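You operate a simulated robot arm through the tools that you are given. There is no shell and no other tool. Be economical: measure what you need, move in short steps, check, and stop when the job is done.

Carry out the task below with a simulated two-armed robot. There is one attempt and no reset: what you move stays moved.

Task
Take the green panel tag and put it in the small blue bucket. Take the black tie bundle and put it on the top of the green stand. Fetch the yellow padlock from the top of the yellow dryer and stand it on the top shelf of the dark grey rack. Stack the clean intake filter that says "BY1V-362" from the top of the large crate on top of the clean intake filter labelled "BF3C-382". Press the bleed button three times. Open the bottom bench drawer, take the blue padlock on the top of the wooden table and put it away in the inside of the bottom bench drawer and shut the drawer again. Take the green padlock and leave it on the shelf under the steel table. Fetch the blue tape roll from the top of the wooden table and set it on the top of the workbench. Open the lower drawer of the green cabinet, put the brown valve carton from the top of the green cabinet in the inside of the lower green drawer, then shut the drawer. Put the green hose stub on the top of the green cabinet away on the top of the workbench. Lift the dustbin lid open. Do these in any order. Set down upright: yellow padlock, brown valve carton.

The check looks at the end state, three seconds after you hand in, the way a careful person would. Anything else that was tipped, shoved, dropped, spilled or broken makes it a failure. A push-on lid holds only when it is set on centred and level and pressed home; a screw cap is set on level and turned clockwise until tight.

Robot
Two 7-joint arms with two-finger parallel grippers on one trunk, on a base that drives. Base frame: it is fixed to the floor where the robot stands at the start and does not move with it; the origin is under the middle of the robot, x ahead of it, y to its left, z up. Units: mm, degrees, N and s.
The left shoulder is at the start at [62, 198, 1204], the right one opposite. Places, roughly: black tie bundle (15x3x3 cm) [1400, 500, 900]; bleed button [-4600, -2200, 900]; blue padlock (4x2x9 cm) [-5400, -2300, 800]; blue tape roll (6x6x2 cm) [-5500, -2400, 800]; bottom bench drawer [-1200, -2600, 200]; brown valve carton [-7000, -2750, 1000]; clean intake filter [-3250, -2500, 750]; dustbin lid [-7000, -1200, 600]; green hose stub [-7250, -2750, 1000]; green padlock (4x2x9 cm) [-5400, -2400, 800]; green panel tag [500, 0, 1250]; inside of the bottom bench drawer [-1200, -2700, 200]; inside of the lower green drawer [-7200, -2800, 600]; lower drawer of the green cabinet [-7100, -2900, 600]; shelf under the steel table [-1100, -3500, 300]; small blue bucket (20x19x18 cm) [1400, -2900, 200]; top of the green stand [-100, -1300, 800]; top of the workbench [-900, -2800, 800]; top shelf of the dark grey rack (15x178 cm) [1560, -2240, 620]; yellow padlock (4x2x9 cm) [-1300, -500, 1100]. Payload 1.57 kg a hand.
The tool frame of a hand sits at the grasp point between the pads (the TCP): z along the fingers, y along the line on which they close. The tips reach 30 mm beyond it. Largest opening 110 mm; finger width 24, thickness 12; the body of the gripper, 48 by 112 mm, starts 78 mm behind the TCP.
Orientation is told as [roll, pitch, yaw] about the base's x, y, z axes, in that order, counted from this pose: with the fingers straight down and closing along the base's y, the tool's x points along the base's -x, its y along +y and its z along -z.

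Tools
- The arms move only by the tool move_arm. It takes "left_motion", "right_motion" or both (then of equal length, played together; a hand with none holds still); each is a list of rows, each a list of 3 entries, a list of its own where there are three numbers: the turn, a rotation vector about the tool's x, y, z in degrees, then the shift along the tool's x, y, z in mm, then the gripper command, from -1 (shut) to 1 (fully open), values between in proportion. In form: [[[wx, wy, wz], [x, y, z], grip], ...]. A call has 1 to 12 rows; each row shifts and turns the commanded pose from where the row before left it, along the tool's axes as they then stand. A row lasts 0.2 s, in which the tool goes at most 50 mm and 8.6 degrees; a call with a longer step from one row to the next is refused whole, and so is a gripper value outside its range. Where a pose cannot be reached the arm comes as near as it can. A force on the tool above 40 N (or 10 N above the force at the start of the call, whichever is more), or a blocked arm, ends the call early, and 0.2 s more pass. Each finger travels about 72 mm/s and halts on what it meets, pressing with about 30 N; the grip force reading is that of the motor and also rises with nothing between the fingers. The clock runs only during rows and for 0.2 s after the last one: add rows that do not move to give the fingers time. The reply holds the time, the measured pose of the TCP, the force on the tool along the base axes, the opening and the grip force, in the units named above and with some noise, with the torque about the TCP (base axes, N m) and any sound that the robot's microphone picked up.
- Cameras (640 x 400 px; columns grow to the right, rows downward): "scene" is now at [85.8, 23.6, 1779.6]; the picture's right is [0.34, -0.94, -0.00], its down [-0.78, -0.28, -0.56] and it looks along [0.53, 0.19, -0.83] (base axes); focal length 276 px, centre (320, 200). "left" rides on the left gripper at [70, -16, -141] in its tool frame; the picture's right is [0.23, 0.97, 0.00], its down [-0.86, 0.20, -0.48] and it looks along [-0.47, 0.11, 0.88] (tool axes); focal length 222 px, centre (320, 200). "right" rides on the right gripper at [70, 16, -141] in its tool frame; the picture's right is [-0.23, 0.97, 0.00], its down [-0.85, -0.20, -0.48] and it looks along [-0.47, -0.11, 0.88] (tool axes); focal length 222 px, centre (320, 200). There is no depth. A picture from a camera that has moved, and an enlarged one, comes with that camera's place and axes in the base frame and with its lens. The place of the scene camera against the robot may be out by one fixed shift of up to 18 mm in any direction.
- get_image(camera): a new picture of that camera. It takes no simulated time.
- raise_lower(by): slides the trunk up (or, below 0, down) by that many mm; the arms and the scene camera ride with it, the base frame stays. It gives what a move gives, with no picture.
- drive_base(legs): drives the robot by 1 to 6 legs, each [ahead, left, turn to the left] in mm, mm and degrees, along the robot's own axes; the way and the turn of a leg run together, so that a leg with both is an arc; at most 1500 mm and 180 degrees a leg. The arms and the cameras ride along, it lands a little off, and it stops where it bumps. It gives what a move gives.
- turn_head(pan, tilt): turns the head with the scene camera to pan (to the left, within 86 degrees either way) and tilt (down, from -29 to 69), counted from straight ahead of the robot. It gives what a move gives.
- enlarge(camera, box): a new picture of the part [left, top, right, bottom] of that camera's present view, enlarged. It takes no simulated time.
- finish_job(): hands the job in; it is judged then, once.

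Go step by step. Nothing tells you exact positions but the pictures and the camera data: compare them with the known pose of the tool, close in by small moves and look again before you grip or let go. The budget is 567 turns and 370 pictures, counting those below and the enlarged ones. Unless the task says otherwise, let go and move clear before handing in.

The tools are called by a JSON object that holds its "fn" and its "kwargs". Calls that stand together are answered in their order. move_arm: Moves the arms, as the interface text tells. Its arguments: {"type":"object","properties":{"left_motion":{"type":"array","items":{"type":"array"}},"right_motion":{"type":"array","items":{"type":"array"}}},"required":[]} The other tools are called the same way: raise_lower (by) slides the trunk up or down; drive_base (legs) drives the base; turn_head (pan, tilt) turns the head that bears the scene camera; get_image (camera) takes a picture; enlarge (camera, box) takes an enlarged picture of a part of a camera's view; finish_job () hands the job in.

At the start:

```text
time_s: 0.0
left_tool_pos: [403.3, 200.5, 1356.8]
left_tool_rot: [-0.1, 0.0, 0.0]
left_force: [-0.4, -0.3, -0.4]
left_wrist_torque: [0.04, -0.01, 0.04]
left_opening: 109.9
left_grasp_force: 0.2
right_tool_pos: [372.9, -75.2, 1324.4]
right_tool_rot: [0.0, 0.1, 0.0]
right_force: [-0.4, -0.4, -0.1]
right_wrist_torque: [-0.06, 0.0, 0.0]
right_opening: 110.0
right_grasp_force: 0.0
trunk travel left (down, up): [-800.0, 190.0]
robot x, y, heading: [3.6, -1.5, -0.1]
head pan, tilt: [20.1, 55.7]
```

scene: 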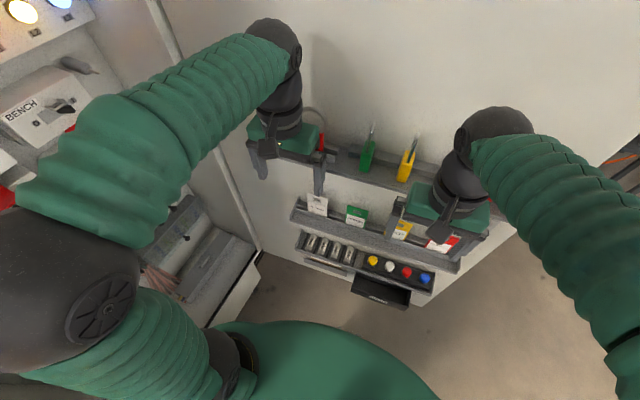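
right: 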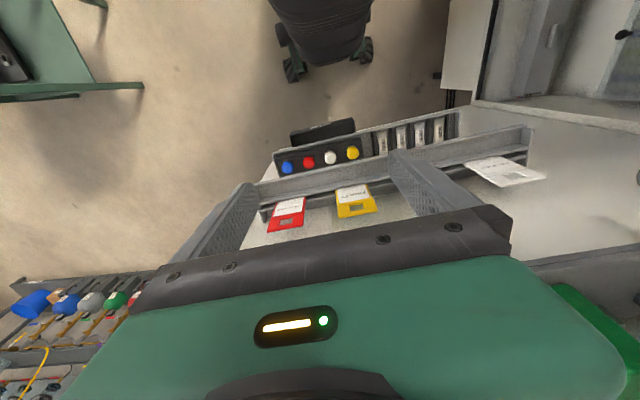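
left: 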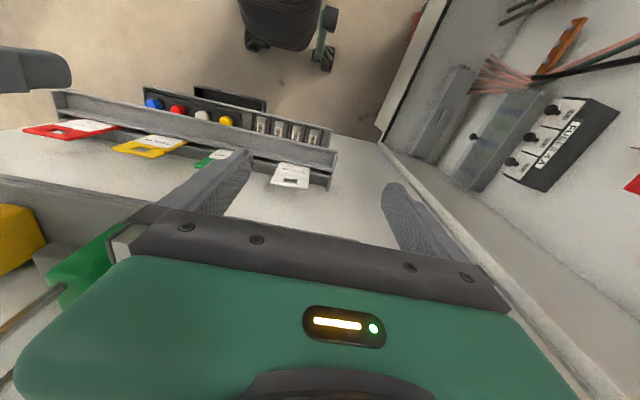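

I see a rail holding white, green, yellow and red tags in front of the robot. I'll look closer at the green one.

{"fn": "enlarge", "kwargs": {"camera": "scene", "box": [270, 120, 510, 290]}}

{"fn": "enlarge", "kwargs": {"camera": "left", "box": [0, 60, 360, 260]}}

```text
2.35 times, centred on (390, 205) of scene
camera zoom: at [85.8, 23.6, 1779.6], right [0.34, -0.94, 0.0], down [-0.78, -0.28, -0.56], along [0.53, 0.19, -0.83], focal length 650 px, centre (155, 188)
```

zoom: 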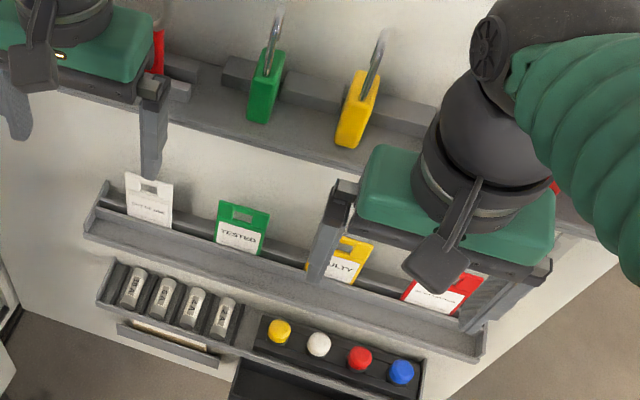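

```text
1.78 times, centred on (180, 160) of left
camera zoom: at [333.8, 184.7, 1498.1], right [-0.23, 0.97, 0.0], down [0.86, 0.2, 0.48], along [0.47, 0.11, -0.88], focal length 395 px, centre (569, 271)
```

zoom: 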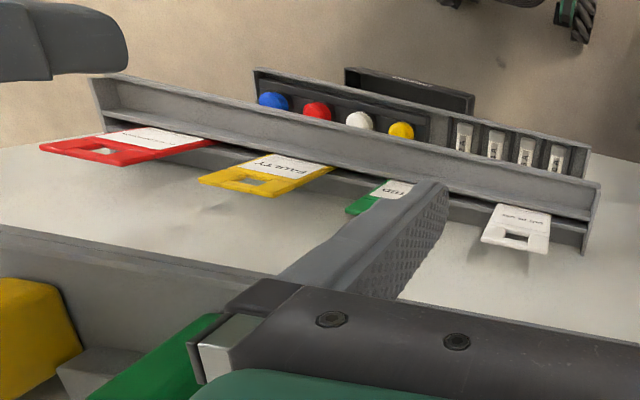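

Scene and wrist views disagree somewhat on the tag because a finger hides part of it. I'll shift the right hand aside and the left hand to the tag's y, and look again.

{"fn": "move_arm", "kwargs": {"left_motion": [[[0, 0, 0], [0, -40, 0], 1], [[0, 0, 0], [0, -40, 0], 1], [[0, 0, 0], [0, -40, 0], 1], [[0, 0, 0], [0, -35, 0], 1]], "right_motion": [[[0, 0, 0], [0, -45, 0], 1], [[0, 0, 0], [0, -45, 0], 1], [[0, 0, 0], [0, -45, 0], 1], [[0, 0, 0], [0, -40, 0], 1]]}}

{"fn": "get_image", "kwargs": {"camera": "left"}}

{"fn": "get_image", "kwargs": {"camera": "right"}}

```text
time_s: 1.0
left_tool_pos: [402.6, 39.5, 1355.5]
left_tool_rot: [0.0, -0.1, 0.1]
left_force: [0.3, 0.6, 0.3]
left_wrist_torque: [0.04, 0.02, -0.03]
left_opening: 110.1
left_grasp_force: 0.1
right_tool_pos: [374.3, -253.1, 1324.9]
right_tool_rot: [0.1, 0.1, 0.0]
right_force: [-0.5, -0.3, 0.5]
right_wrist_torque: [0.0, 0.01, -0.03]
right_opening: 110.1
right_grasp_force: 0.1
trunk travel left (down, up): [-800.0, 190.0]
robot x, y, heading: [1.6, 0.3, 0.0]
head pan, tilt: [20.1, 55.7]
```

```text
364 pictures are left
camera left: at [333.6, 24.2, 1496.3], right [-0.23, 0.97, 0.0], down [0.86, 0.2, 0.48], along [0.47, 0.11, -0.88], focal length 222 px, centre (320, 200)
```

left: 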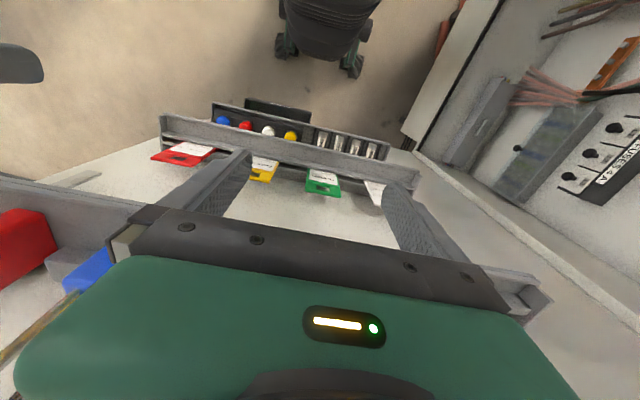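

```text
363 pictures are left
camera right: at [303.0, -237.7, 1466.2], right [0.23, 0.97, 0.0], down [0.86, -0.2, 0.48], along [0.47, -0.11, -0.88], focal length 222 px, centre (320, 200)
```

right: 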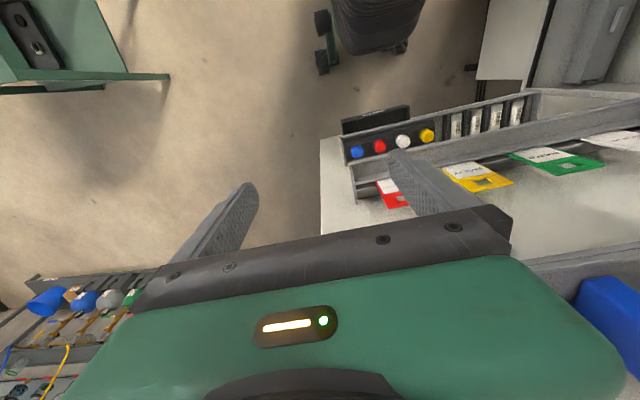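

Triangulating puts the green tag around [485, 65, 1163]. I'll zoom for its edges.

{"fn": "enlarge", "kwargs": {"camera": "left", "box": [250, 130, 400, 224]}}

{"fn": "enlarge", "kwargs": {"camera": "right", "box": [480, 110, 640, 210]}}

{"fn": "get_image", "kwargs": {"camera": "scene"}}

```text
4.26 times, centred on (325, 177) of left
camera zoom: at [333.6, 24.2, 1496.3], right [-0.23, 0.97, 0.0], down [0.86, 0.2, 0.48], along [0.47, 0.11, -0.88], focal length 945 px, centre (299, 298)
```

zoom: 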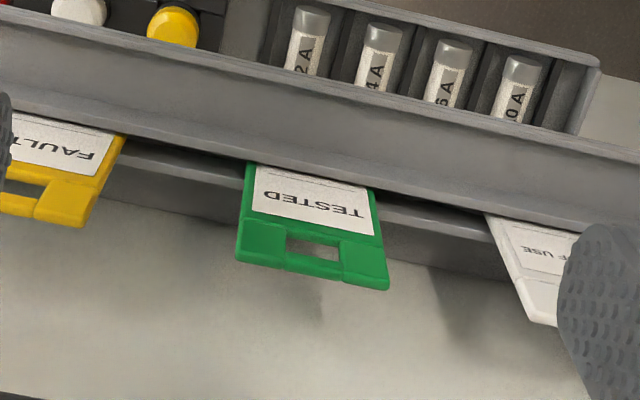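

```text
4.00 times, centred on (560, 160) of right
camera zoom: at [303.0, -237.7, 1466.2], right [0.23, 0.97, 0.0], down [0.86, -0.2, 0.48], along [0.47, -0.11, -0.88], focal length 888 px, centre (-640, 360)
```

zoom: 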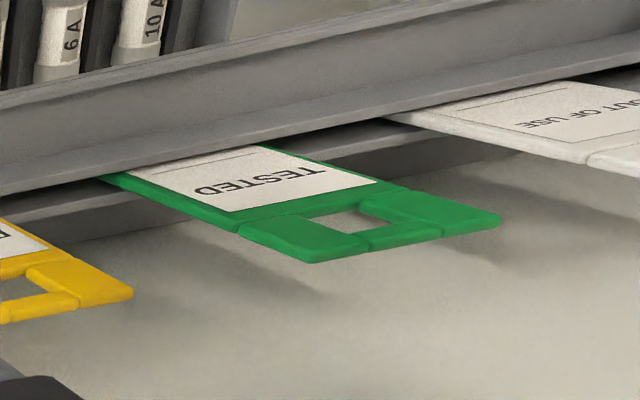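

```text
360 pictures are left
camera scene: at [86.9, 18.9, 1779.5], right [0.34, -0.94, 0.0], down [-0.78, -0.28, -0.56], along [0.53, 0.2, -0.83], focal length 276 px, centre (320, 200)
```

scene: 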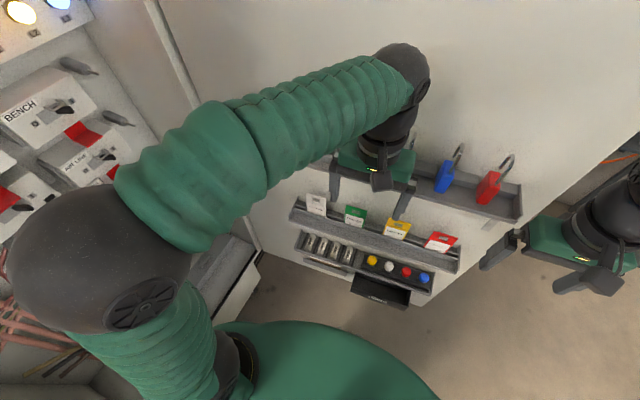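

Tag stands vertical at x≈483, y≈64, top z≈1196, 55 mm wide. I'll come in from 45° below the padlock shelf: back off, lower, and tilt first.

{"fn": "move_arm", "kwargs": {"left_motion": [[[0, 0, 0], [30, 24, 0], 1], [[0, 0, 0], [0, 0, 45], 1], [[0, 0, 0], [0, 0, 45], 1], [[0, -7.5, 0], [0, 0, 0], 1], [[0, -7.5, 0], [0, 0, 0], 1], [[0, -7.5, 0], [0, 0, 0], 0.6], [[0, -7.5, 0], [0, 0, 0], 0.45], [[0, -7.5, 0], [0, 0, 0], 0.35], [[0, -7.5, 0], [0, 0, 0], 0.35]]}}

{"fn": "get_image", "kwargs": {"camera": "left"}}

{"fn": "get_image", "kwargs": {"camera": "scene"}}

```text
time_s: 3.0
left_tool_pos: [383.9, 61.7, 1269.6]
left_tool_rot: [0.1, -44.8, -0.1]
left_force: [-1.7, -0.2, 0.1]
left_wrist_torque: [0.03, -0.03, -0.01]
left_opening: 74.0
left_grasp_force: 0.0
left hand out of reach, approached as far as the arm can: row 8, 9
right_tool_pos: [373.8, -249.2, 1325.6]
right_tool_rot: [0.0, 0.1, 0.0]
right_force: [-0.1, -0.8, 0.5]
right_wrist_torque: [0.01, 0.0, 0.0]
right_opening: 110.0
right_grasp_force: 0.0
trunk travel left (down, up): [-800.0, 190.0]
robot x, y, heading: [2.5, 2.9, 0.0]
head pan, tilt: [20.1, 55.7]
```

```text
359 pictures are left
camera left: at [233.7, 45.0, 1321.3], right [-0.16, 0.97, -0.16], down [0.27, 0.2, 0.94], along [0.95, 0.11, -0.29], focal length 222 px, centre (320, 200)
```

left: 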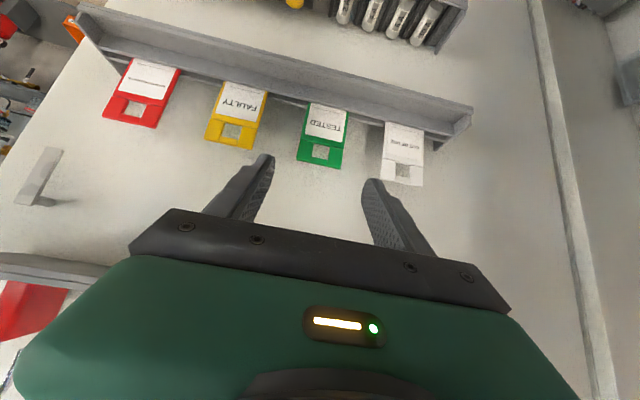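

```text
358 pictures are left
camera scene: at [85.5, 23.4, 1779.6], right [0.34, -0.94, 0.0], down [-0.78, -0.28, -0.56], along [0.53, 0.19, -0.83], focal length 276 px, centre (320, 200)
```

scene: 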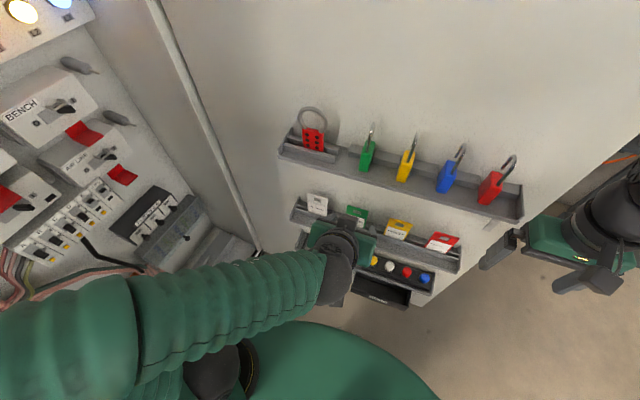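

The tag estimate holds (top at [483, 66, 1200]). I advance along the finger direction.

{"fn": "move_arm", "kwargs": {"left_motion": [[[0, 0, 0], [0, 3, 30], 0.35], [[0, 0, 0], [0, 0, 30], 0.35], [[0, 0, 0], [0, 0, 30], 0.35], [[0, 0, 0], [0, 0, 15], 0.35]]}}

{"fn": "get_image", "kwargs": {"camera": "left"}}

```text
time_s: 4.0
left_tool_pos: [457.7, 64.4, 1197.1]
left_tool_rot: [0.1, -44.9, 0.0]
left_force: [0.3, 0.0, 0.0]
left_wrist_torque: [-0.02, -0.01, 0.01]
left_opening: 74.2
left_grasp_force: 0.1
right_tool_pos: [374.2, -249.3, 1326.4]
right_tool_rot: [0.0, 0.0, 0.0]
right_force: [0.8, -0.2, 0.3]
right_wrist_torque: [0.02, 0.02, 0.05]
right_opening: 109.7
right_grasp_force: 0.0
trunk travel left (down, up): [-800.0, 190.0]
robot x, y, heading: [1.9, -5.8, -0.1]
head pan, tilt: [20.1, 55.7]
```

```text
357 pictures are left
camera left: at [308.2, 48.1, 1247.6], right [-0.16, 0.97, -0.16], down [0.27, 0.2, 0.94], along [0.95, 0.11, -0.29], focal length 222 px, centre (320, 200)
```

left: 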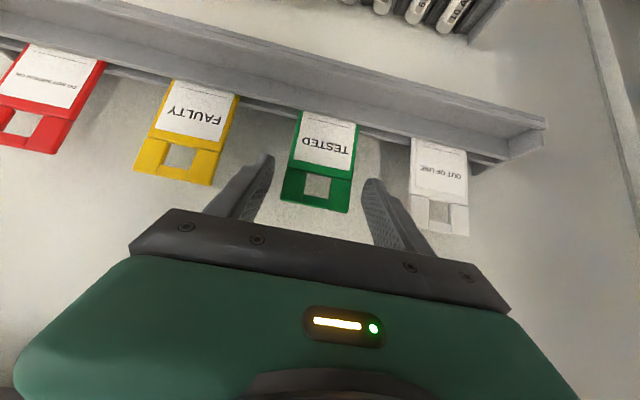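

Fingers straddle the tag. I go 30 mm further, then close.

{"fn": "move_arm", "kwargs": {"left_motion": [[[0, 0, 0], [0, 0, 15], 0.35], [[0, 0, 0], [0, 0, 15], 0.35], [[0, 0, 0], [0, 0, 0], -1], [[0, 0, 0], [0, 0, 0], -1], [[0, 0, 0], [0, 0, 0], -1]]}}

{"fn": "get_image", "kwargs": {"camera": "left"}}

```text
time_s: 5.2
left_tool_pos: [479.5, 63.5, 1174.4]
left_tool_rot: [0.0, -44.9, 0.0]
left_force: [-0.3, 0.8, 0.3]
left_wrist_torque: [0.02, -0.01, 0.01]
left_opening: 55.1
left_grasp_force: 29.2
right_tool_pos: [373.9, -250.1, 1325.3]
right_tool_rot: [0.0, 0.1, 0.0]
right_force: [0.7, -0.1, -1.5]
right_wrist_torque: [0.0, 0.0, -0.03]
right_opening: 109.9
right_grasp_force: 0.1
trunk travel left (down, up): [-800.0, 190.0]
robot x, y, heading: [-0.6, -0.4, 0.0]
head pan, tilt: [20.1, 55.7]
```

```text
356 pictures are left
camera left: at [329.6, 47.3, 1225.5], right [-0.16, 0.97, -0.16], down [0.27, 0.2, 0.94], along [0.95, 0.11, -0.29], focal length 222 px, centre (320, 200)
```

left: 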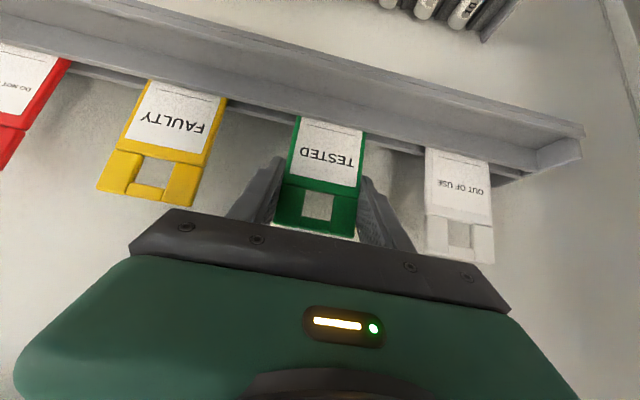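

Gripped at 55 mm. Lifting straight up 60 mm and watching.

{"fn": "move_arm", "kwargs": {"left_motion": [[[0, 0, 0], [-10.6, 0, -10.6], -1], [[0, 0, 0], [-10.6, 0, -10.6], -1], [[0, 0, 0], [-10.6, 0, -10.6], -1], [[0, 0, 0], [-10.6, 0, -10.6], -1]]}}

{"fn": "get_image", "kwargs": {"camera": "left"}}

```text
time_s: 6.2
left_tool_pos: [477.7, 63.1, 1232.4]
left_tool_rot: [0.0, -45.0, 0.0]
left_force: [-0.4, -0.5, -0.3]
left_wrist_torque: [-0.02, -0.01, 0.02]
left_opening: 55.0
left_grasp_force: 30.4
right_tool_pos: [372.2, -250.2, 1325.4]
right_tool_rot: [0.1, 0.0, 0.0]
right_force: [-0.2, 0.7, -0.1]
right_wrist_torque: [0.01, -0.02, 0.01]
right_opening: 110.1
right_grasp_force: 0.0
trunk travel left (down, up): [-800.0, 190.0]
robot x, y, heading: [0.0, 1.1, 0.1]
head pan, tilt: [20.1, 55.7]
```

```text
355 pictures are left
camera left: at [328.5, 48.2, 1285.1], right [-0.16, 0.97, -0.16], down [0.27, 0.2, 0.94], along [0.95, 0.11, -0.29], focal length 222 px, centre (320, 200)
```

left: 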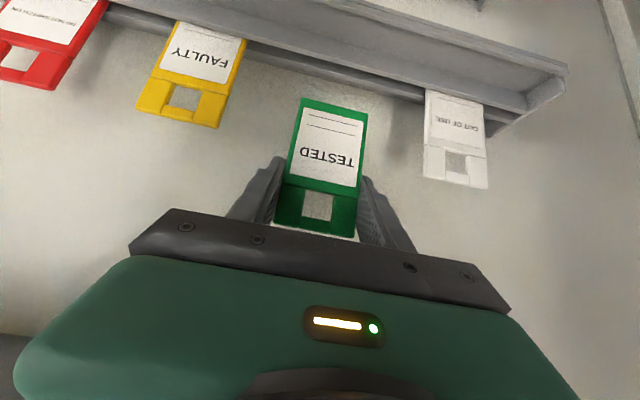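

Tag is free of the rail. I pull back, level the tool, and move the hand left.

{"fn": "move_arm", "kwargs": {"left_motion": [[[0, 0, 0], [25, 0, -25], -1], [[0, 0, 0], [25, 0, -25], -1], [[0, 7.5, 0], [0, 0, 0], -1], [[0, 7.5, 0], [0, 0, 0], -1], [[0, 7.5, 0], [0, 0, 0], -1], [[0, 7.5, 0], [0, 0, 0], -1], [[0, 7.5, 0], [0, 0, 0], -1], [[0, 7.5, 0], [0, 0, 0], -1], [[0, 0, 0], [0, 40, 0], -1], [[0, 0, 0], [0, 40, 0], -1]]}}

{"fn": "turn_head", "kwargs": {"pan": 60, "tilt": 25}}

{"fn": "get_image", "kwargs": {"camera": "scene"}}

{"fn": "turn_head", "kwargs": {"pan": -60, "tilt": 25}}

{"fn": "get_image", "kwargs": {"camera": "scene"}}

```text
time_s: 8.4
left_tool_pos: [405.9, 144.7, 1234.9]
left_tool_rot: [0.0, 0.0, -0.1]
left_force: [0.3, 0.0, 0.1]
left_wrist_torque: [-0.02, -0.02, 0.01]
left_opening: 54.9
left_grasp_force: 29.8
right_tool_pos: [370.4, -248.7, 1327.2]
right_tool_rot: [-0.2, 0.0, 0.1]
right_force: [-0.2, 0.6, -0.1]
right_wrist_torque: [0.01, -0.01, -0.01]
right_opening: 109.8
right_grasp_force: 0.1
trunk travel left (down, up): [-800.0, 190.0]
robot x, y, heading: [3.1, 1.0, -0.0]
head pan, tilt: [20.1, 55.7]
```

```text
time_s: 9.5
left_tool_pos: [408.3, 142.4, 1233.8]
left_tool_rot: [-0.1, 0.0, 0.0]
left_force: [-0.1, -0.2, 0.2]
left_wrist_torque: [-0.01, -0.01, -0.02]
left_opening: 55.0
left_grasp_force: 29.6
right_tool_pos: [373.9, -249.2, 1325.7]
right_tool_rot: [0.0, 0.0, 0.0]
right_force: [0.0, -0.2, 0.8]
right_wrist_torque: [-0.03, 0.02, 0.03]
right_opening: 110.0
right_grasp_force: 0.0
trunk travel left (down, up): [-800.0, 190.0]
robot x, y, heading: [1.3, -1.6, 0.3]
head pan, tilt: [60.0, 25.0]
```

```text
354 pictures are left
camera scene: at [65.2, 78.3, 1824.4], right [0.87, -0.5, 0.0], down [-0.21, -0.37, -0.91], along [0.45, 0.78, -0.42], focal length 276 px, centre (320, 200)
```

scene: 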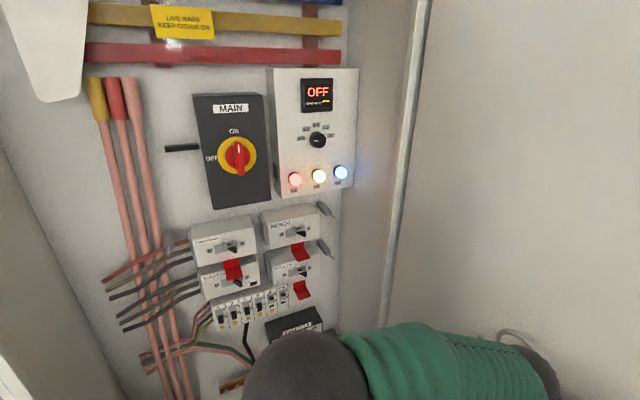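

```text
time_s: 11.5
left_tool_pos: [408.3, 142.8, 1233.5]
left_tool_rot: [0.0, 0.0, -0.1]
left_force: [0.2, 0.7, 0.2]
left_wrist_torque: [-0.02, 0.0, -0.01]
left_opening: 55.1
left_grasp_force: 29.5
right_tool_pos: [373.6, -250.3, 1325.8]
right_tool_rot: [0.1, 0.0, 0.1]
right_force: [0.0, 0.9, 0.2]
right_wrist_torque: [-0.01, 0.05, -0.06]
right_opening: 110.0
right_grasp_force: 0.0
trunk travel left (down, up): [-800.0, 190.0]
robot x, y, heading: [-2.1, -1.8, -0.1]
head pan, tilt: [-60.0, 25.0]
```

```text
353 pictures are left
camera scene: at [65.1, -81.9, 1824.4], right [-0.87, -0.5, 0.0], down [-0.21, 0.37, -0.91], along [0.45, -0.78, -0.42], focal length 276 px, centre (320, 200)
```

scene: 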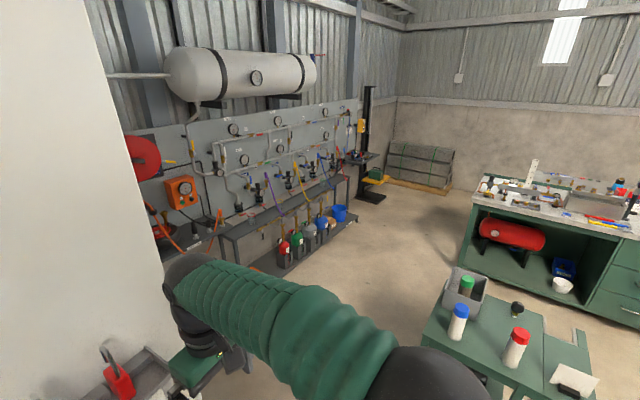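

Behind me on the right lie the stand, the workbench and the rack, and the door edge ends near y=-260. The tie bundle at [1400, 500] must be behind the door, so I back off and drive round its edge.

{"fn": "drive_base", "kwargs": {"legs": [[-300, 0, 0], [0, -560, 0], [600, 0, 0]]}}

{"fn": "turn_head", "kwargs": {"pan": 40, "tilt": 25}}

{"fn": "get_image", "kwargs": {"camera": "scene"}}

```text
time_s: 19.3
left_tool_pos: [706.6, -410.5, 1235.0]
left_tool_rot: [0.0, 0.0, 0.2]
left_force: [0.0, 0.1, 0.3]
left_wrist_torque: [0.0, 0.0, 0.03]
left_opening: 55.2
left_grasp_force: 30.4
right_tool_pos: [675.0, -803.2, 1325.6]
right_tool_rot: [0.1, -0.1, 0.3]
right_force: [-0.5, 0.1, -0.8]
right_wrist_torque: [0.04, -0.01, -0.02]
right_opening: 110.1
right_grasp_force: 0.0
trunk travel left (down, up): [-800.0, 190.0]
robot x, y, heading: [303.8, -551.3, 0.4]
head pan, tilt: [-60.0, 25.0]
```

```text
time_s: 21.1
left_tool_pos: [709.1, -408.8, 1235.0]
left_tool_rot: [0.0, 0.0, 0.2]
left_force: [0.2, -1.5, -0.3]
left_wrist_torque: [0.01, 0.02, 0.0]
left_opening: 55.0
left_grasp_force: 30.0
right_tool_pos: [677.2, -801.5, 1326.3]
right_tool_rot: [0.0, 0.0, 0.3]
right_force: [-0.1, -0.1, 0.4]
right_wrist_torque: [0.01, 0.0, 0.04]
right_opening: 110.0
right_grasp_force: 0.0
trunk travel left (down, up): [-800.0, 190.0]
robot x, y, heading: [303.5, -553.2, 0.2]
head pan, tilt: [40.0, 25.0]
```

```text
352 pictures are left
camera scene: at [391.6, -495.3, 1824.4], right [0.65, -0.76, 0.0], down [-0.32, -0.27, -0.91], along [0.69, 0.59, -0.42], focal length 276 px, centre (320, 200)
```

scene: 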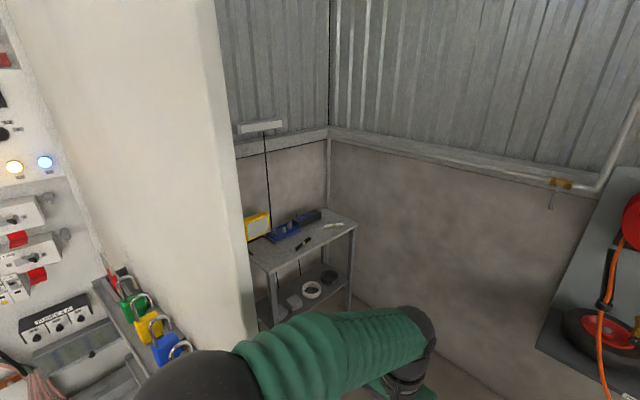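

The tie bundle lies on a corner table, roughly at [1367, 497, 900], with the table front edge near y≈400. I'll drive to face it from the -y side.

{"fn": "drive_base", "kwargs": {"legs": [[750, 0, 0], [0, 0, 90], [0, -200, 0], [300, 0, 0]]}}

{"fn": "turn_head", "kwargs": {"pan": -10, "tilt": 45}}

{"fn": "get_image", "kwargs": {"camera": "scene"}}

```text
time_s: 31.8
left_tool_pos: [1124.4, 152.2, 1234.7]
left_tool_rot: [-0.3, -0.2, 88.9]
left_force: [-1.6, 0.0, 0.5]
left_wrist_torque: [0.01, 0.02, 0.01]
left_opening: 54.8
left_grasp_force: 30.9
right_tool_pos: [1515.0, 109.4, 1327.5]
right_tool_rot: [-0.3, -0.2, 89.0]
right_force: [-0.3, 0.9, -0.6]
right_wrist_torque: [0.03, -0.05, -0.01]
right_opening: 110.0
right_grasp_force: 0.1
trunk travel left (down, up): [-800.0, 190.0]
robot x, y, heading: [1266.2, -257.0, 88.8]
head pan, tilt: [40.0, 25.0]
```

```text
time_s: 33.0
left_tool_pos: [1131.4, 153.2, 1234.3]
left_tool_rot: [0.1, -0.1, 88.8]
left_force: [0.3, 0.4, 0.2]
left_wrist_torque: [0.02, 0.01, -0.03]
left_opening: 55.1
left_grasp_force: 30.5
right_tool_pos: [1521.3, 113.8, 1325.8]
right_tool_rot: [0.0, 0.0, 89.0]
right_force: [-0.2, 0.4, 0.2]
right_wrist_torque: [0.02, 0.01, -0.05]
right_opening: 109.8
right_grasp_force: 0.1
trunk travel left (down, up): [-800.0, 190.0]
robot x, y, heading: [1263.6, -258.0, 89.2]
head pan, tilt: [-10.0, 45.0]
```

```text
351 pictures are left
camera scene: at [1268.7, -145.4, 1793.9], right [0.98, -0.19, 0.0], down [-0.14, -0.69, -0.71], along [0.13, 0.69, -0.71], focal length 276 px, centre (320, 200)
```

scene: 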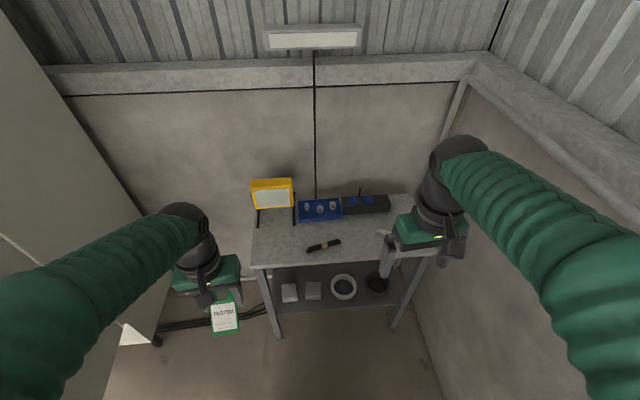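

The bundle centre is about [1400, 478], its long axis nearly along x. I drive 150 mm closer and turn the right hand so the fingers close along y.

{"fn": "drive_base", "kwargs": {"legs": [[150, 0, 0]]}}

{"fn": "move_arm", "kwargs": {"right_motion": [[[0, 0, 7.8], [0, 0, 0], 1], [[0, 0, 7.8], [0, 0, 0], 1], [[0, 0, 7.8], [0, 0, 0], 1], [[0, 0, 7.8], [0, 0, 0], 1], [[0, 0, 7.8], [0, 0, 0], 1], [[0, 0, 7.8], [0, 0, 0], 1], [[0, 0, 7.8], [0, 0, 0], 1], [[0, 0, 7.8], [0, 0, 0], 1], [[0, 0, 7.8], [0, 0, 0], 1], [[0, 0, 7.8], [0, 0, 0], 1], [[0, 0, 7.8], [0, 0, 0], 1]]}}

{"fn": "raise_lower", "kwargs": {"by": -200}}

{"fn": "get_image", "kwargs": {"camera": "right"}}

```text
time_s: 34.4
left_tool_pos: [1132.5, 299.4, 1235.8]
left_tool_rot: [0.0, -0.2, 88.8]
left_force: [-0.3, 0.2, -0.9]
left_wrist_torque: [0.03, 0.01, 0.03]
left_opening: 55.1
left_grasp_force: 30.1
right_tool_pos: [1526.3, 257.7, 1328.6]
right_tool_rot: [0.0, -0.2, 88.9]
right_force: [0.0, 0.5, -0.3]
right_wrist_torque: [0.03, 0.0, 0.0]
right_opening: 109.9
right_grasp_force: 0.0
trunk travel left (down, up): [-800.0, 190.0]
robot x, y, heading: [1268.9, -105.1, 89.0]
head pan, tilt: [-10.0, 45.0]
```

```text
time_s: 36.8
left_tool_pos: [1132.2, 303.2, 1234.9]
left_tool_rot: [-0.1, -0.1, 88.8]
left_force: [0.0, 0.9, 0.1]
left_wrist_torque: [0.03, 0.02, 0.01]
left_opening: 55.0
left_grasp_force: 30.0
right_tool_pos: [1525.6, 262.1, 1327.2]
right_tool_rot: [0.1, 0.0, 2.9]
right_force: [0.5, -0.6, 0.2]
right_wrist_torque: [0.0, 0.0, -0.04]
right_opening: 109.9
right_grasp_force: 0.1
trunk travel left (down, up): [-800.0, 190.0]
robot x, y, heading: [1267.3, -105.3, 88.8]
head pan, tilt: [-10.0, 45.0]
```

```text
time_s: 38.9
left_tool_pos: [1134.0, 303.6, 1034.4]
left_tool_rot: [0.0, 0.0, 88.9]
left_force: [0.8, -0.3, -0.4]
left_wrist_torque: [0.0, 0.03, 0.01]
left_opening: 55.0
left_grasp_force: 29.9
right_tool_pos: [1525.3, 262.2, 1125.0]
right_tool_rot: [0.1, 0.0, 3.1]
right_force: [-0.5, -1.0, -0.2]
right_wrist_torque: [-0.02, 0.01, 0.0]
right_opening: 109.8
right_grasp_force: 0.0
trunk travel left (down, up): [-600.0, 390.0]
robot x, y, heading: [1270.5, -109.6, 88.9]
head pan, tilt: [-10.0, 45.0]
```

```text
350 pictures are left
camera right: at [1452.7, 273.6, 1267.2], right [0.17, 0.98, 0.0], down [0.86, -0.15, 0.48], along [0.47, -0.08, -0.88], focal length 222 px, centre (320, 200)
```

right: 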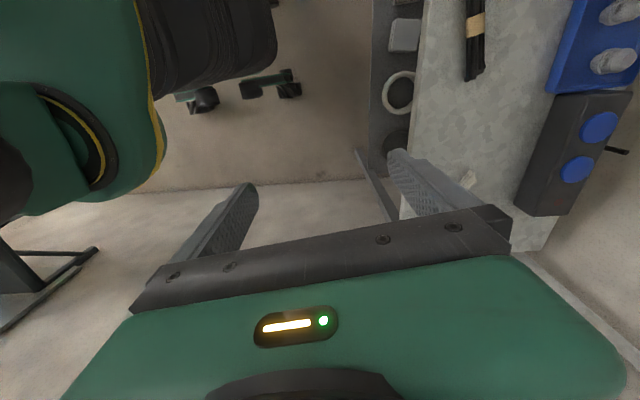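

Bundle band sits near [1415, 478]. I move the right hand over it at height.

{"fn": "move_arm", "kwargs": {"right_motion": [[[0, 0, 0], [20, 44, 0], 1], [[0, 0, 0], [20, 44, 0], 1], [[0, 0, 0], [20, 44, 0], 1], [[0, 0, 0], [20, 44, 0], 1], [[0, 0, 0], [19, 45, 0], 1], [[0, 0, 0], [0, 0, 45], 0.3], [[0, 0, 0], [0, 0, 45], 0]]}}

{"fn": "get_image", "kwargs": {"camera": "right"}}

```text
time_s: 40.5
left_tool_pos: [1132.5, 305.5, 1034.4]
left_tool_rot: [0.0, 0.0, 88.8]
left_force: [-0.5, 0.6, -0.7]
left_wrist_torque: [-0.03, -0.01, 0.0]
left_opening: 55.1
left_grasp_force: 29.7
right_tool_pos: [1413.9, 478.8, 1036.2]
right_tool_rot: [0.0, 0.0, 3.1]
right_force: [0.2, 0.1, 0.9]
right_wrist_torque: [-0.02, -0.02, -0.02]
right_opening: 55.0
right_grasp_force: 0.0
trunk travel left (down, up): [-600.0, 390.0]
robot x, y, heading: [1265.5, -105.9, 89.1]
head pan, tilt: [-10.0, 45.0]
```

```text
349 pictures are left
camera right: at [1341.5, 490.4, 1178.4], right [0.17, 0.98, 0.0], down [0.86, -0.15, 0.48], along [0.47, -0.08, -0.88], focal length 222 px, centre (320, 200)
```

right: 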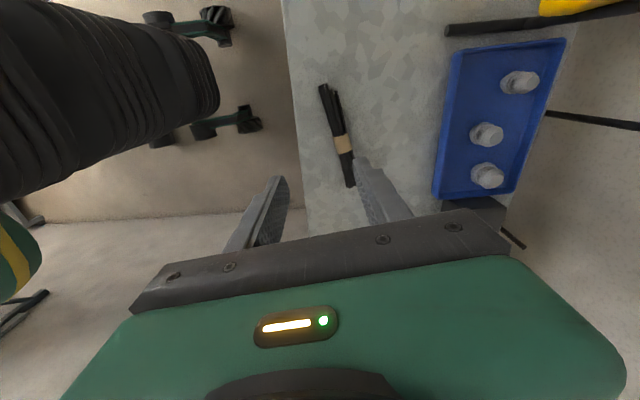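

Two views combine to put the bundle at z≈862, centred at [1423, 505], yaw 7°. I correct and descend to just above the table.

{"fn": "move_arm", "kwargs": {"right_motion": [[[0, 0, -4], [-9, 26, 0], 0], [[0, 0, 0], [0, 0, 40], 0], [[0, 0, 0], [0, 0, 40], 0], [[0, 0, 0], [0, 0, 25], 0]]}}

{"fn": "get_image", "kwargs": {"camera": "right"}}

```text
time_s: 41.5
left_tool_pos: [1133.2, 303.8, 1034.8]
left_tool_rot: [-0.1, 0.0, 88.8]
left_force: [-0.2, -0.5, -0.2]
left_wrist_torque: [0.02, 0.01, -0.02]
left_opening: 55.3
left_grasp_force: 29.4
right_tool_pos: [1421.8, 505.1, 929.8]
right_tool_rot: [0.1, -0.2, 7.1]
right_force: [-0.5, 0.2, 0.4]
right_wrist_torque: [-0.01, 0.01, -0.01]
right_opening: 54.8
right_grasp_force: 0.2
trunk travel left (down, up): [-600.0, 390.0]
robot x, y, heading: [1270.3, -105.3, 88.8]
head pan, tilt: [-10.0, 45.0]
```

```text
348 pictures are left
camera right: at [1347.8, 512.1, 1071.7], right [0.11, 0.99, 0.0], down [0.87, -0.09, 0.48], along [0.48, -0.05, -0.88], focal length 222 px, centre (320, 200)
```

right: 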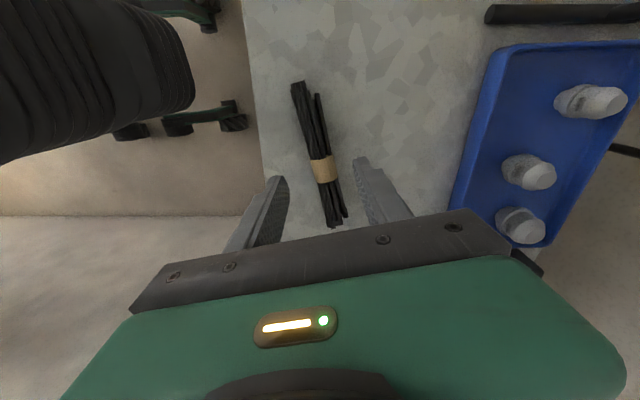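

Well aligned. Descend 43 mm more and close.

{"fn": "move_arm", "kwargs": {"right_motion": [[[0, 0, 0], [0, 0, 20], 0], [[0, 0, 0], [0, 0, 15], 0], [[0, 0, 0], [0, 0, 10], 0], [[0, 0, 0], [0, 0, 0], -1], [[0, 0, 0], [0, 0, 0], -1], [[0, 0, 0], [0, 0, 0], -1]]}}

{"fn": "get_image", "kwargs": {"camera": "right"}}

```text
time_s: 42.9
left_tool_pos: [1134.1, 303.8, 1034.3]
left_tool_rot: [0.0, 0.1, 88.8]
left_force: [0.6, -0.6, 0.7]
left_wrist_torque: [0.02, 0.0, -0.02]
left_opening: 54.9
left_grasp_force: 29.9
right_tool_pos: [1419.7, 505.6, 885.5]
right_tool_rot: [0.0, 0.0, 7.1]
right_force: [-0.3, 0.0, 0.8]
right_wrist_torque: [0.03, 0.01, 0.03]
right_opening: 22.8
right_grasp_force: 30.4
trunk travel left (down, up): [-600.0, 390.0]
robot x, y, heading: [1269.2, -106.2, 88.9]
head pan, tilt: [-10.0, 45.0]
```

```text
347 pictures are left
camera right: at [1347.4, 511.4, 1026.9], right [0.1, 0.99, 0.0], down [0.87, -0.09, 0.48], along [0.48, -0.05, -0.88], focal length 222 px, centre (320, 200)
```

right: 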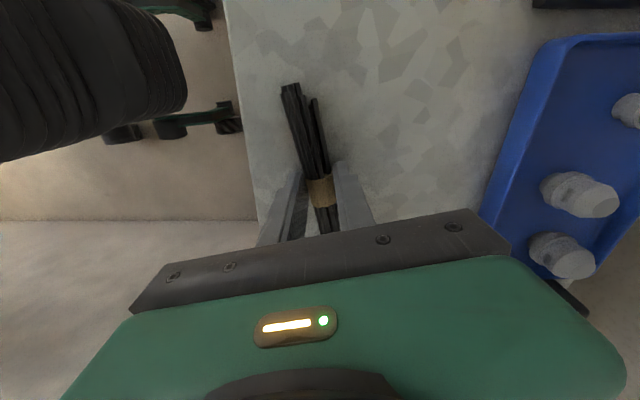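

Gripped at 22.8 mm. Lift 150 mm and look.

{"fn": "move_arm", "kwargs": {"right_motion": [[[0, 0, 0], [0, 0, -30], -1], [[0, 0, 0], [0, 0, -40], -1], [[0, 0, 0], [0, 0, -40], -1], [[0, 0, 0], [0, 0, -40], -1]]}}

{"fn": "get_image", "kwargs": {"camera": "right"}}

{"fn": "get_image", "kwargs": {"camera": "scene"}}

```text
time_s: 43.9
left_tool_pos: [1132.9, 304.1, 1034.8]
left_tool_rot: [-0.1, 0.0, 88.8]
left_force: [0.1, 0.3, 0.1]
left_wrist_torque: [0.01, -0.01, 0.0]
left_opening: 55.1
left_grasp_force: 29.6
right_tool_pos: [1423.1, 504.2, 1035.4]
right_tool_rot: [0.0, 0.0, 7.1]
right_force: [-0.5, -0.5, -0.4]
right_wrist_torque: [0.03, 0.0, -0.01]
right_opening: 22.8
right_grasp_force: 29.7
trunk travel left (down, up): [-600.0, 390.0]
robot x, y, heading: [1268.3, -105.9, 89.1]
head pan, tilt: [-10.0, 45.0]
```

```text
346 pictures are left
camera right: at [1349.2, 511.5, 1176.5], right [0.11, 0.99, 0.0], down [0.87, -0.09, 0.48], along [0.48, -0.05, -0.88], focal length 222 px, centre (320, 200)
```

right: 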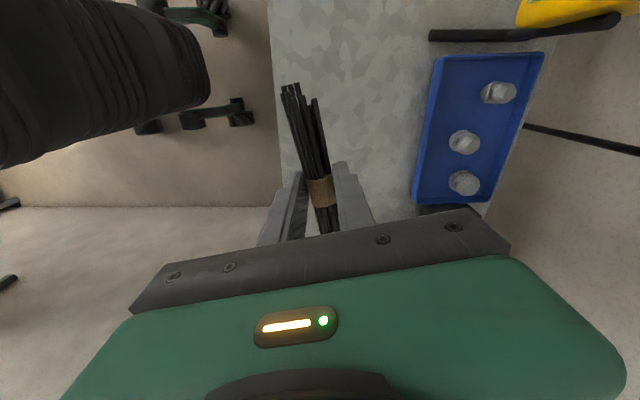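

```text
345 pictures are left
camera scene: at [1270.5, 4.9, 1593.7], right [0.98, -0.19, 0.0], down [-0.14, -0.7, -0.71], along [0.14, 0.69, -0.71], focal length 276 px, centre (320, 200)
```

scene: 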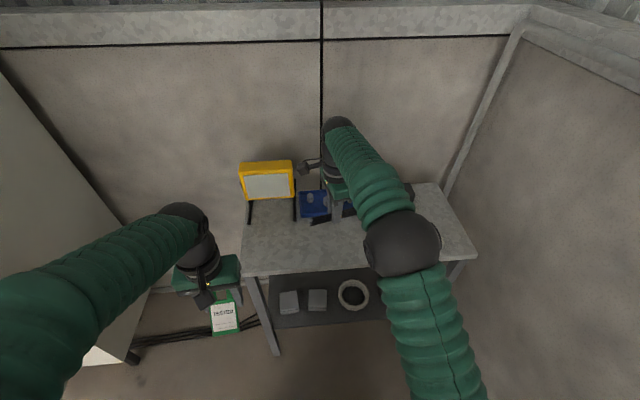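

Bundle held. Retract, raise, back out, and drive towards the bucket.

{"fn": "move_arm", "kwargs": {"right_motion": [[[0, 0, 0], [-10, -45, -10], -1], [[0, 0, 0], [-15, -45, -20], -1], [[0, 0, 0], [-15, -45, -20], -1], [[0, 0, 0], [-15, -45, -20], -1], [[0, 0, 0], [-15, -45, -20], -1]]}}

{"fn": "drive_base", "kwargs": {"legs": [[-450, 0, 0], [0, 260, 0], [0, 0, -89], [-300, 0, 0]]}}

{"fn": "turn_head", "kwargs": {"pan": -60, "tilt": 25}}

{"fn": "get_image", "kwargs": {"camera": "scene"}}

```text
refused: row 2 steps farther than a row can; nothing moved
```

```text
time_s: 53.6
left_tool_pos: [1110.8, -413.2, 1033.1]
left_tool_rot: [0.0, 0.0, -1.4]
left_force: [-0.6, 0.1, -0.2]
left_wrist_torque: [-0.03, -0.03, 0.01]
left_opening: 55.1
left_grasp_force: 29.8
right_tool_pos: [1312.2, -702.1, 1033.6]
right_tool_rot: [0.0, 0.0, -83.0]
right_force: [0.5, -0.6, 0.3]
right_wrist_torque: [0.04, 0.02, -0.03]
right_opening: 22.8
right_grasp_force: 30.3
trunk travel left (down, up): [-600.0, 390.0]
robot x, y, heading: [701.5, -548.6, -1.3]
head pan, tilt: [-10.0, 45.0]
```

```text
time_s: 54.8
left_tool_pos: [1109.1, -411.8, 1034.5]
left_tool_rot: [-0.1, 0.0, -1.4]
left_force: [0.0, 0.1, 0.1]
left_wrist_torque: [-0.02, -0.01, -0.03]
left_opening: 54.8
left_grasp_force: 30.4
right_tool_pos: [1309.8, -702.3, 1036.7]
right_tool_rot: [0.1, -0.1, -83.1]
right_force: [0.5, 0.5, -1.5]
right_wrist_torque: [0.0, -0.01, 0.03]
right_opening: 22.5
right_grasp_force: 30.2
trunk travel left (down, up): [-600.0, 390.0]
robot x, y, heading: [700.0, -544.7, -1.3]
head pan, tilt: [-60.0, 25.0]
```

```text
344 pictures are left
camera scene: at [763.8, -629.1, 1624.3], right [-0.88, -0.48, 0.0], down [-0.21, 0.37, -0.91], along [0.43, -0.79, -0.42], focal length 276 px, centre (320, 200)
```

scene: 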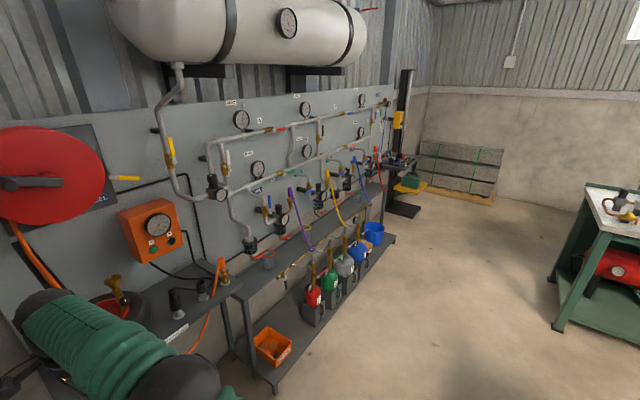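

The right arm move was refused, but the drive went clear anyway. I now retract the right arm before driving on along the rack.

{"fn": "move_arm", "kwargs": {"right_motion": [[[0, 0, 0], [0, -44, -10], -1], [[0, 0, 0], [0, -44, -10], -1], [[0, 0, 0], [0, -44, -10], -1], [[0, 0, 0], [0, -44, -10], -1], [[0, 0, 0], [0, -30, -10], -1]]}}

```text
time_s: 56.0
left_tool_pos: [1106.7, -411.7, 1034.5]
left_tool_rot: [0.0, -0.2, -1.4]
left_force: [-0.1, 0.8, -0.2]
left_wrist_torque: [0.0, -0.03, -0.01]
left_opening: 55.0
left_grasp_force: 30.3
right_tool_pos: [1103.1, -728.7, 1085.2]
right_tool_rot: [0.2, 0.0, -83.1]
right_force: [-0.6, 0.5, 0.6]
right_wrist_torque: [0.01, -0.07, 0.02]
right_opening: 22.5
right_grasp_force: 29.7
trunk travel left (down, up): [-600.0, 390.0]
robot x, y, heading: [700.5, -545.4, -1.1]
head pan, tilt: [-60.0, 25.0]
```

Rack front is near x≈1390, so I strafe right along it at x=700.

{"fn": "drive_base", "kwargs": {"legs": [[0, 0, 1.2], [0, -1500, 0], [0, -850, 0]]}}

{"fn": "turn_head", "kwargs": {"pan": 0, "tilt": 45}}

{"fn": "get_image", "kwargs": {"camera": "scene"}}

```text
time_s: 67.8
left_tool_pos: [1135.6, -2719.1, 1033.9]
left_tool_rot: [-0.2, -0.1, 1.5]
left_force: [0.1, 0.5, -0.4]
left_wrist_torque: [-0.05, 0.01, -0.04]
left_opening: 54.9
left_grasp_force: 30.2
right_tool_pos: [1149.3, -3033.8, 1084.7]
right_tool_rot: [0.1, -0.2, -80.1]
right_force: [0.0, -0.1, -1.5]
right_wrist_torque: [-0.01, -0.01, 0.0]
right_opening: 22.8
right_grasp_force: 29.7
trunk travel left (down, up): [-600.0, 390.0]
robot x, y, heading: [733.9, -2875.0, 1.7]
head pan, tilt: [-60.0, 25.0]
```

```text
time_s: 69.1
left_tool_pos: [1135.9, -2722.9, 1034.1]
left_tool_rot: [0.1, -0.1, 1.6]
left_force: [0.2, -0.5, -0.1]
left_wrist_torque: [-0.01, -0.02, 0.0]
left_opening: 55.0
left_grasp_force: 29.8
right_tool_pos: [1149.8, -3037.2, 1083.7]
right_tool_rot: [0.2, 0.0, -80.1]
right_force: [-0.1, 0.0, -0.8]
right_wrist_torque: [0.0, -0.02, -0.02]
right_opening: 22.9
right_grasp_force: 30.5
trunk travel left (down, up): [-600.0, 390.0]
robot x, y, heading: [736.7, -2875.4, 1.4]
head pan, tilt: [0.0, 45.0]
```

```text
343 pictures are left
camera scene: at [834.9, -2875.1, 1593.8], right [0.03, -1.0, 0.0], down [-0.71, -0.02, -0.71], along [0.71, 0.02, -0.71], focal length 276 px, centre (320, 200)
```

scene: 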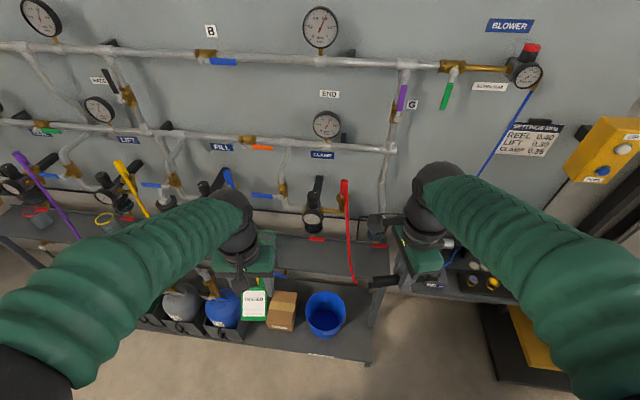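

The bucket stands on the lower shelf at about [1435, -2887], partly under the top shelf (edge x≈1419). I strafe a bit right and lower the trunk, then go in tilted 45° below the shelf.

{"fn": "drive_base", "kwargs": {"legs": [[0, 0, -1.5], [0, -130, 0]]}}

{"fn": "raise_lower", "kwargs": {"by": -500}}

{"fn": "get_image", "kwargs": {"camera": "left"}}

{"fn": "get_image", "kwargs": {"camera": "scene"}}

```text
time_s: 70.7
left_tool_pos: [1140.3, -2839.7, 1033.0]
left_tool_rot: [-0.9, -0.1, 0.4]
left_force: [0.3, 0.6, 0.5]
left_wrist_torque: [-0.1, -0.02, 0.0]
left_opening: 55.1
left_grasp_force: 29.9
right_tool_pos: [1144.9, -3154.8, 1086.7]
right_tool_rot: [0.1, -0.9, -81.6]
right_force: [0.0, 1.0, -0.9]
right_wrist_torque: [-0.1, 0.0, -0.01]
right_opening: 22.8
right_grasp_force: 29.5
trunk travel left (down, up): [-600.0, 390.0]
robot x, y, heading: [734.7, -2999.2, 0.1]
head pan, tilt: [0.0, 45.0]
```

```text
refused: -500 is not a number from -400 to 400
```

```text
342 pictures are left
camera left: at [1070.0, -2854.4, 1174.3], right [-0.23, 0.97, -0.02], down [0.85, 0.21, 0.48], along [0.47, 0.1, -0.88], focal length 222 px, centre (320, 200)
```

left: 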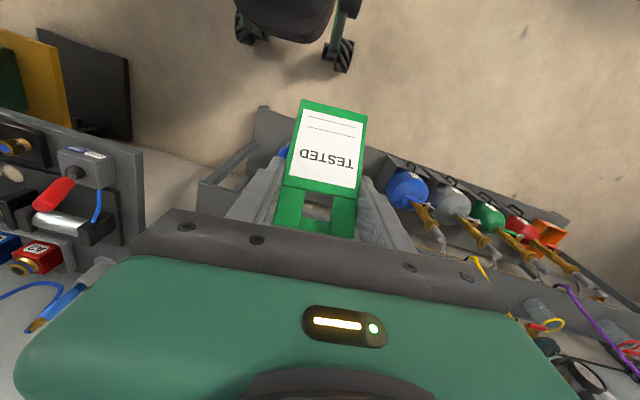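

```text
341 pictures are left
camera scene: at [835.1, -2972.3, 1593.5], right [0.0, -1.0, 0.02], down [-0.71, -0.02, -0.71], along [0.71, -0.01, -0.71], focal length 276 px, centre (320, 200)
```

scene: 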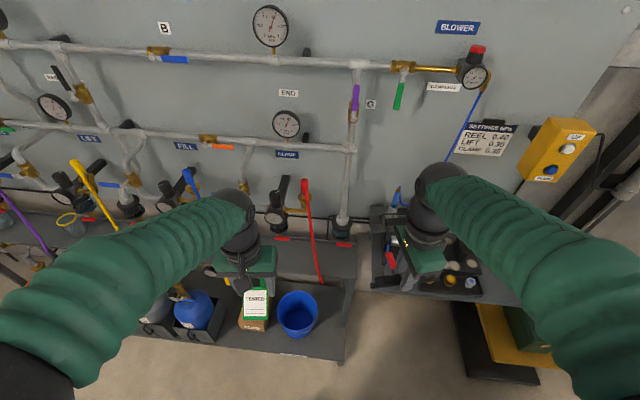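

Bucket confirmed at [1432, -2888]. Lower the trunk in two steps (hands are ~140 mm clear of the equipment in x).

{"fn": "raise_lower", "kwargs": {"by": -400}}

{"fn": "get_image", "kwargs": {"camera": "scene"}}

{"fn": "get_image", "kwargs": {"camera": "left"}}

```text
time_s: 74.5
left_tool_pos: [1138.8, -2858.3, 636.1]
left_tool_rot: [0.1, -0.2, 0.3]
left_force: [-0.2, 0.8, -0.5]
left_wrist_torque: [0.04, -0.03, 0.01]
left_opening: 55.0
left_grasp_force: 29.9
right_tool_pos: [1143.3, -3174.8, 684.2]
right_tool_rot: [0.1, 0.2, -81.6]
right_force: [-0.4, 0.7, -0.9]
right_wrist_torque: [0.02, 0.03, 0.02]
right_opening: 23.0
right_grasp_force: 30.2
trunk travel left (down, up): [-200.0, 790.0]
robot x, y, heading: [736.4, -3000.8, 0.2]
head pan, tilt: [0.0, 45.0]
```

```text
340 pictures are left
camera scene: at [834.4, -3002.2, 1193.8], right [0.0, -1.0, 0.0], down [-0.71, 0.0, -0.71], along [0.71, 0.0, -0.71], focal length 276 px, centre (320, 200)
```

scene: 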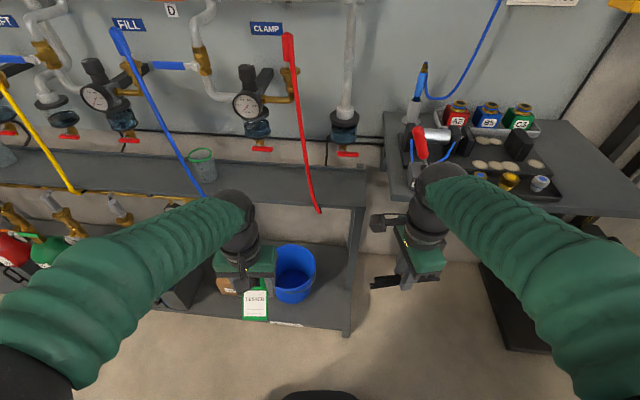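

```text
339 pictures are left
camera left: at [1068.9, -2876.1, 777.2], right [-0.23, 0.97, 0.0], down [0.85, 0.2, 0.48], along [0.47, 0.11, -0.88], focal length 222 px, centre (320, 200)
```

left: 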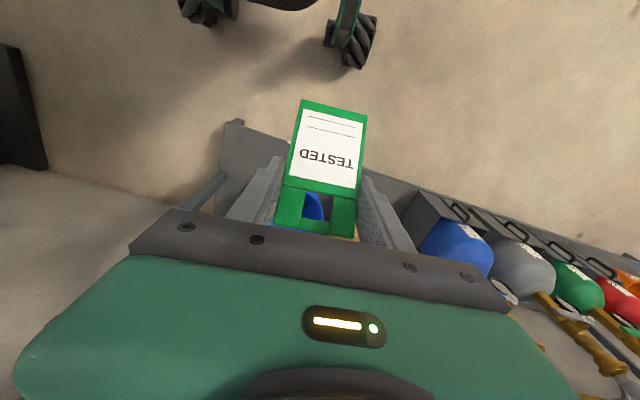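

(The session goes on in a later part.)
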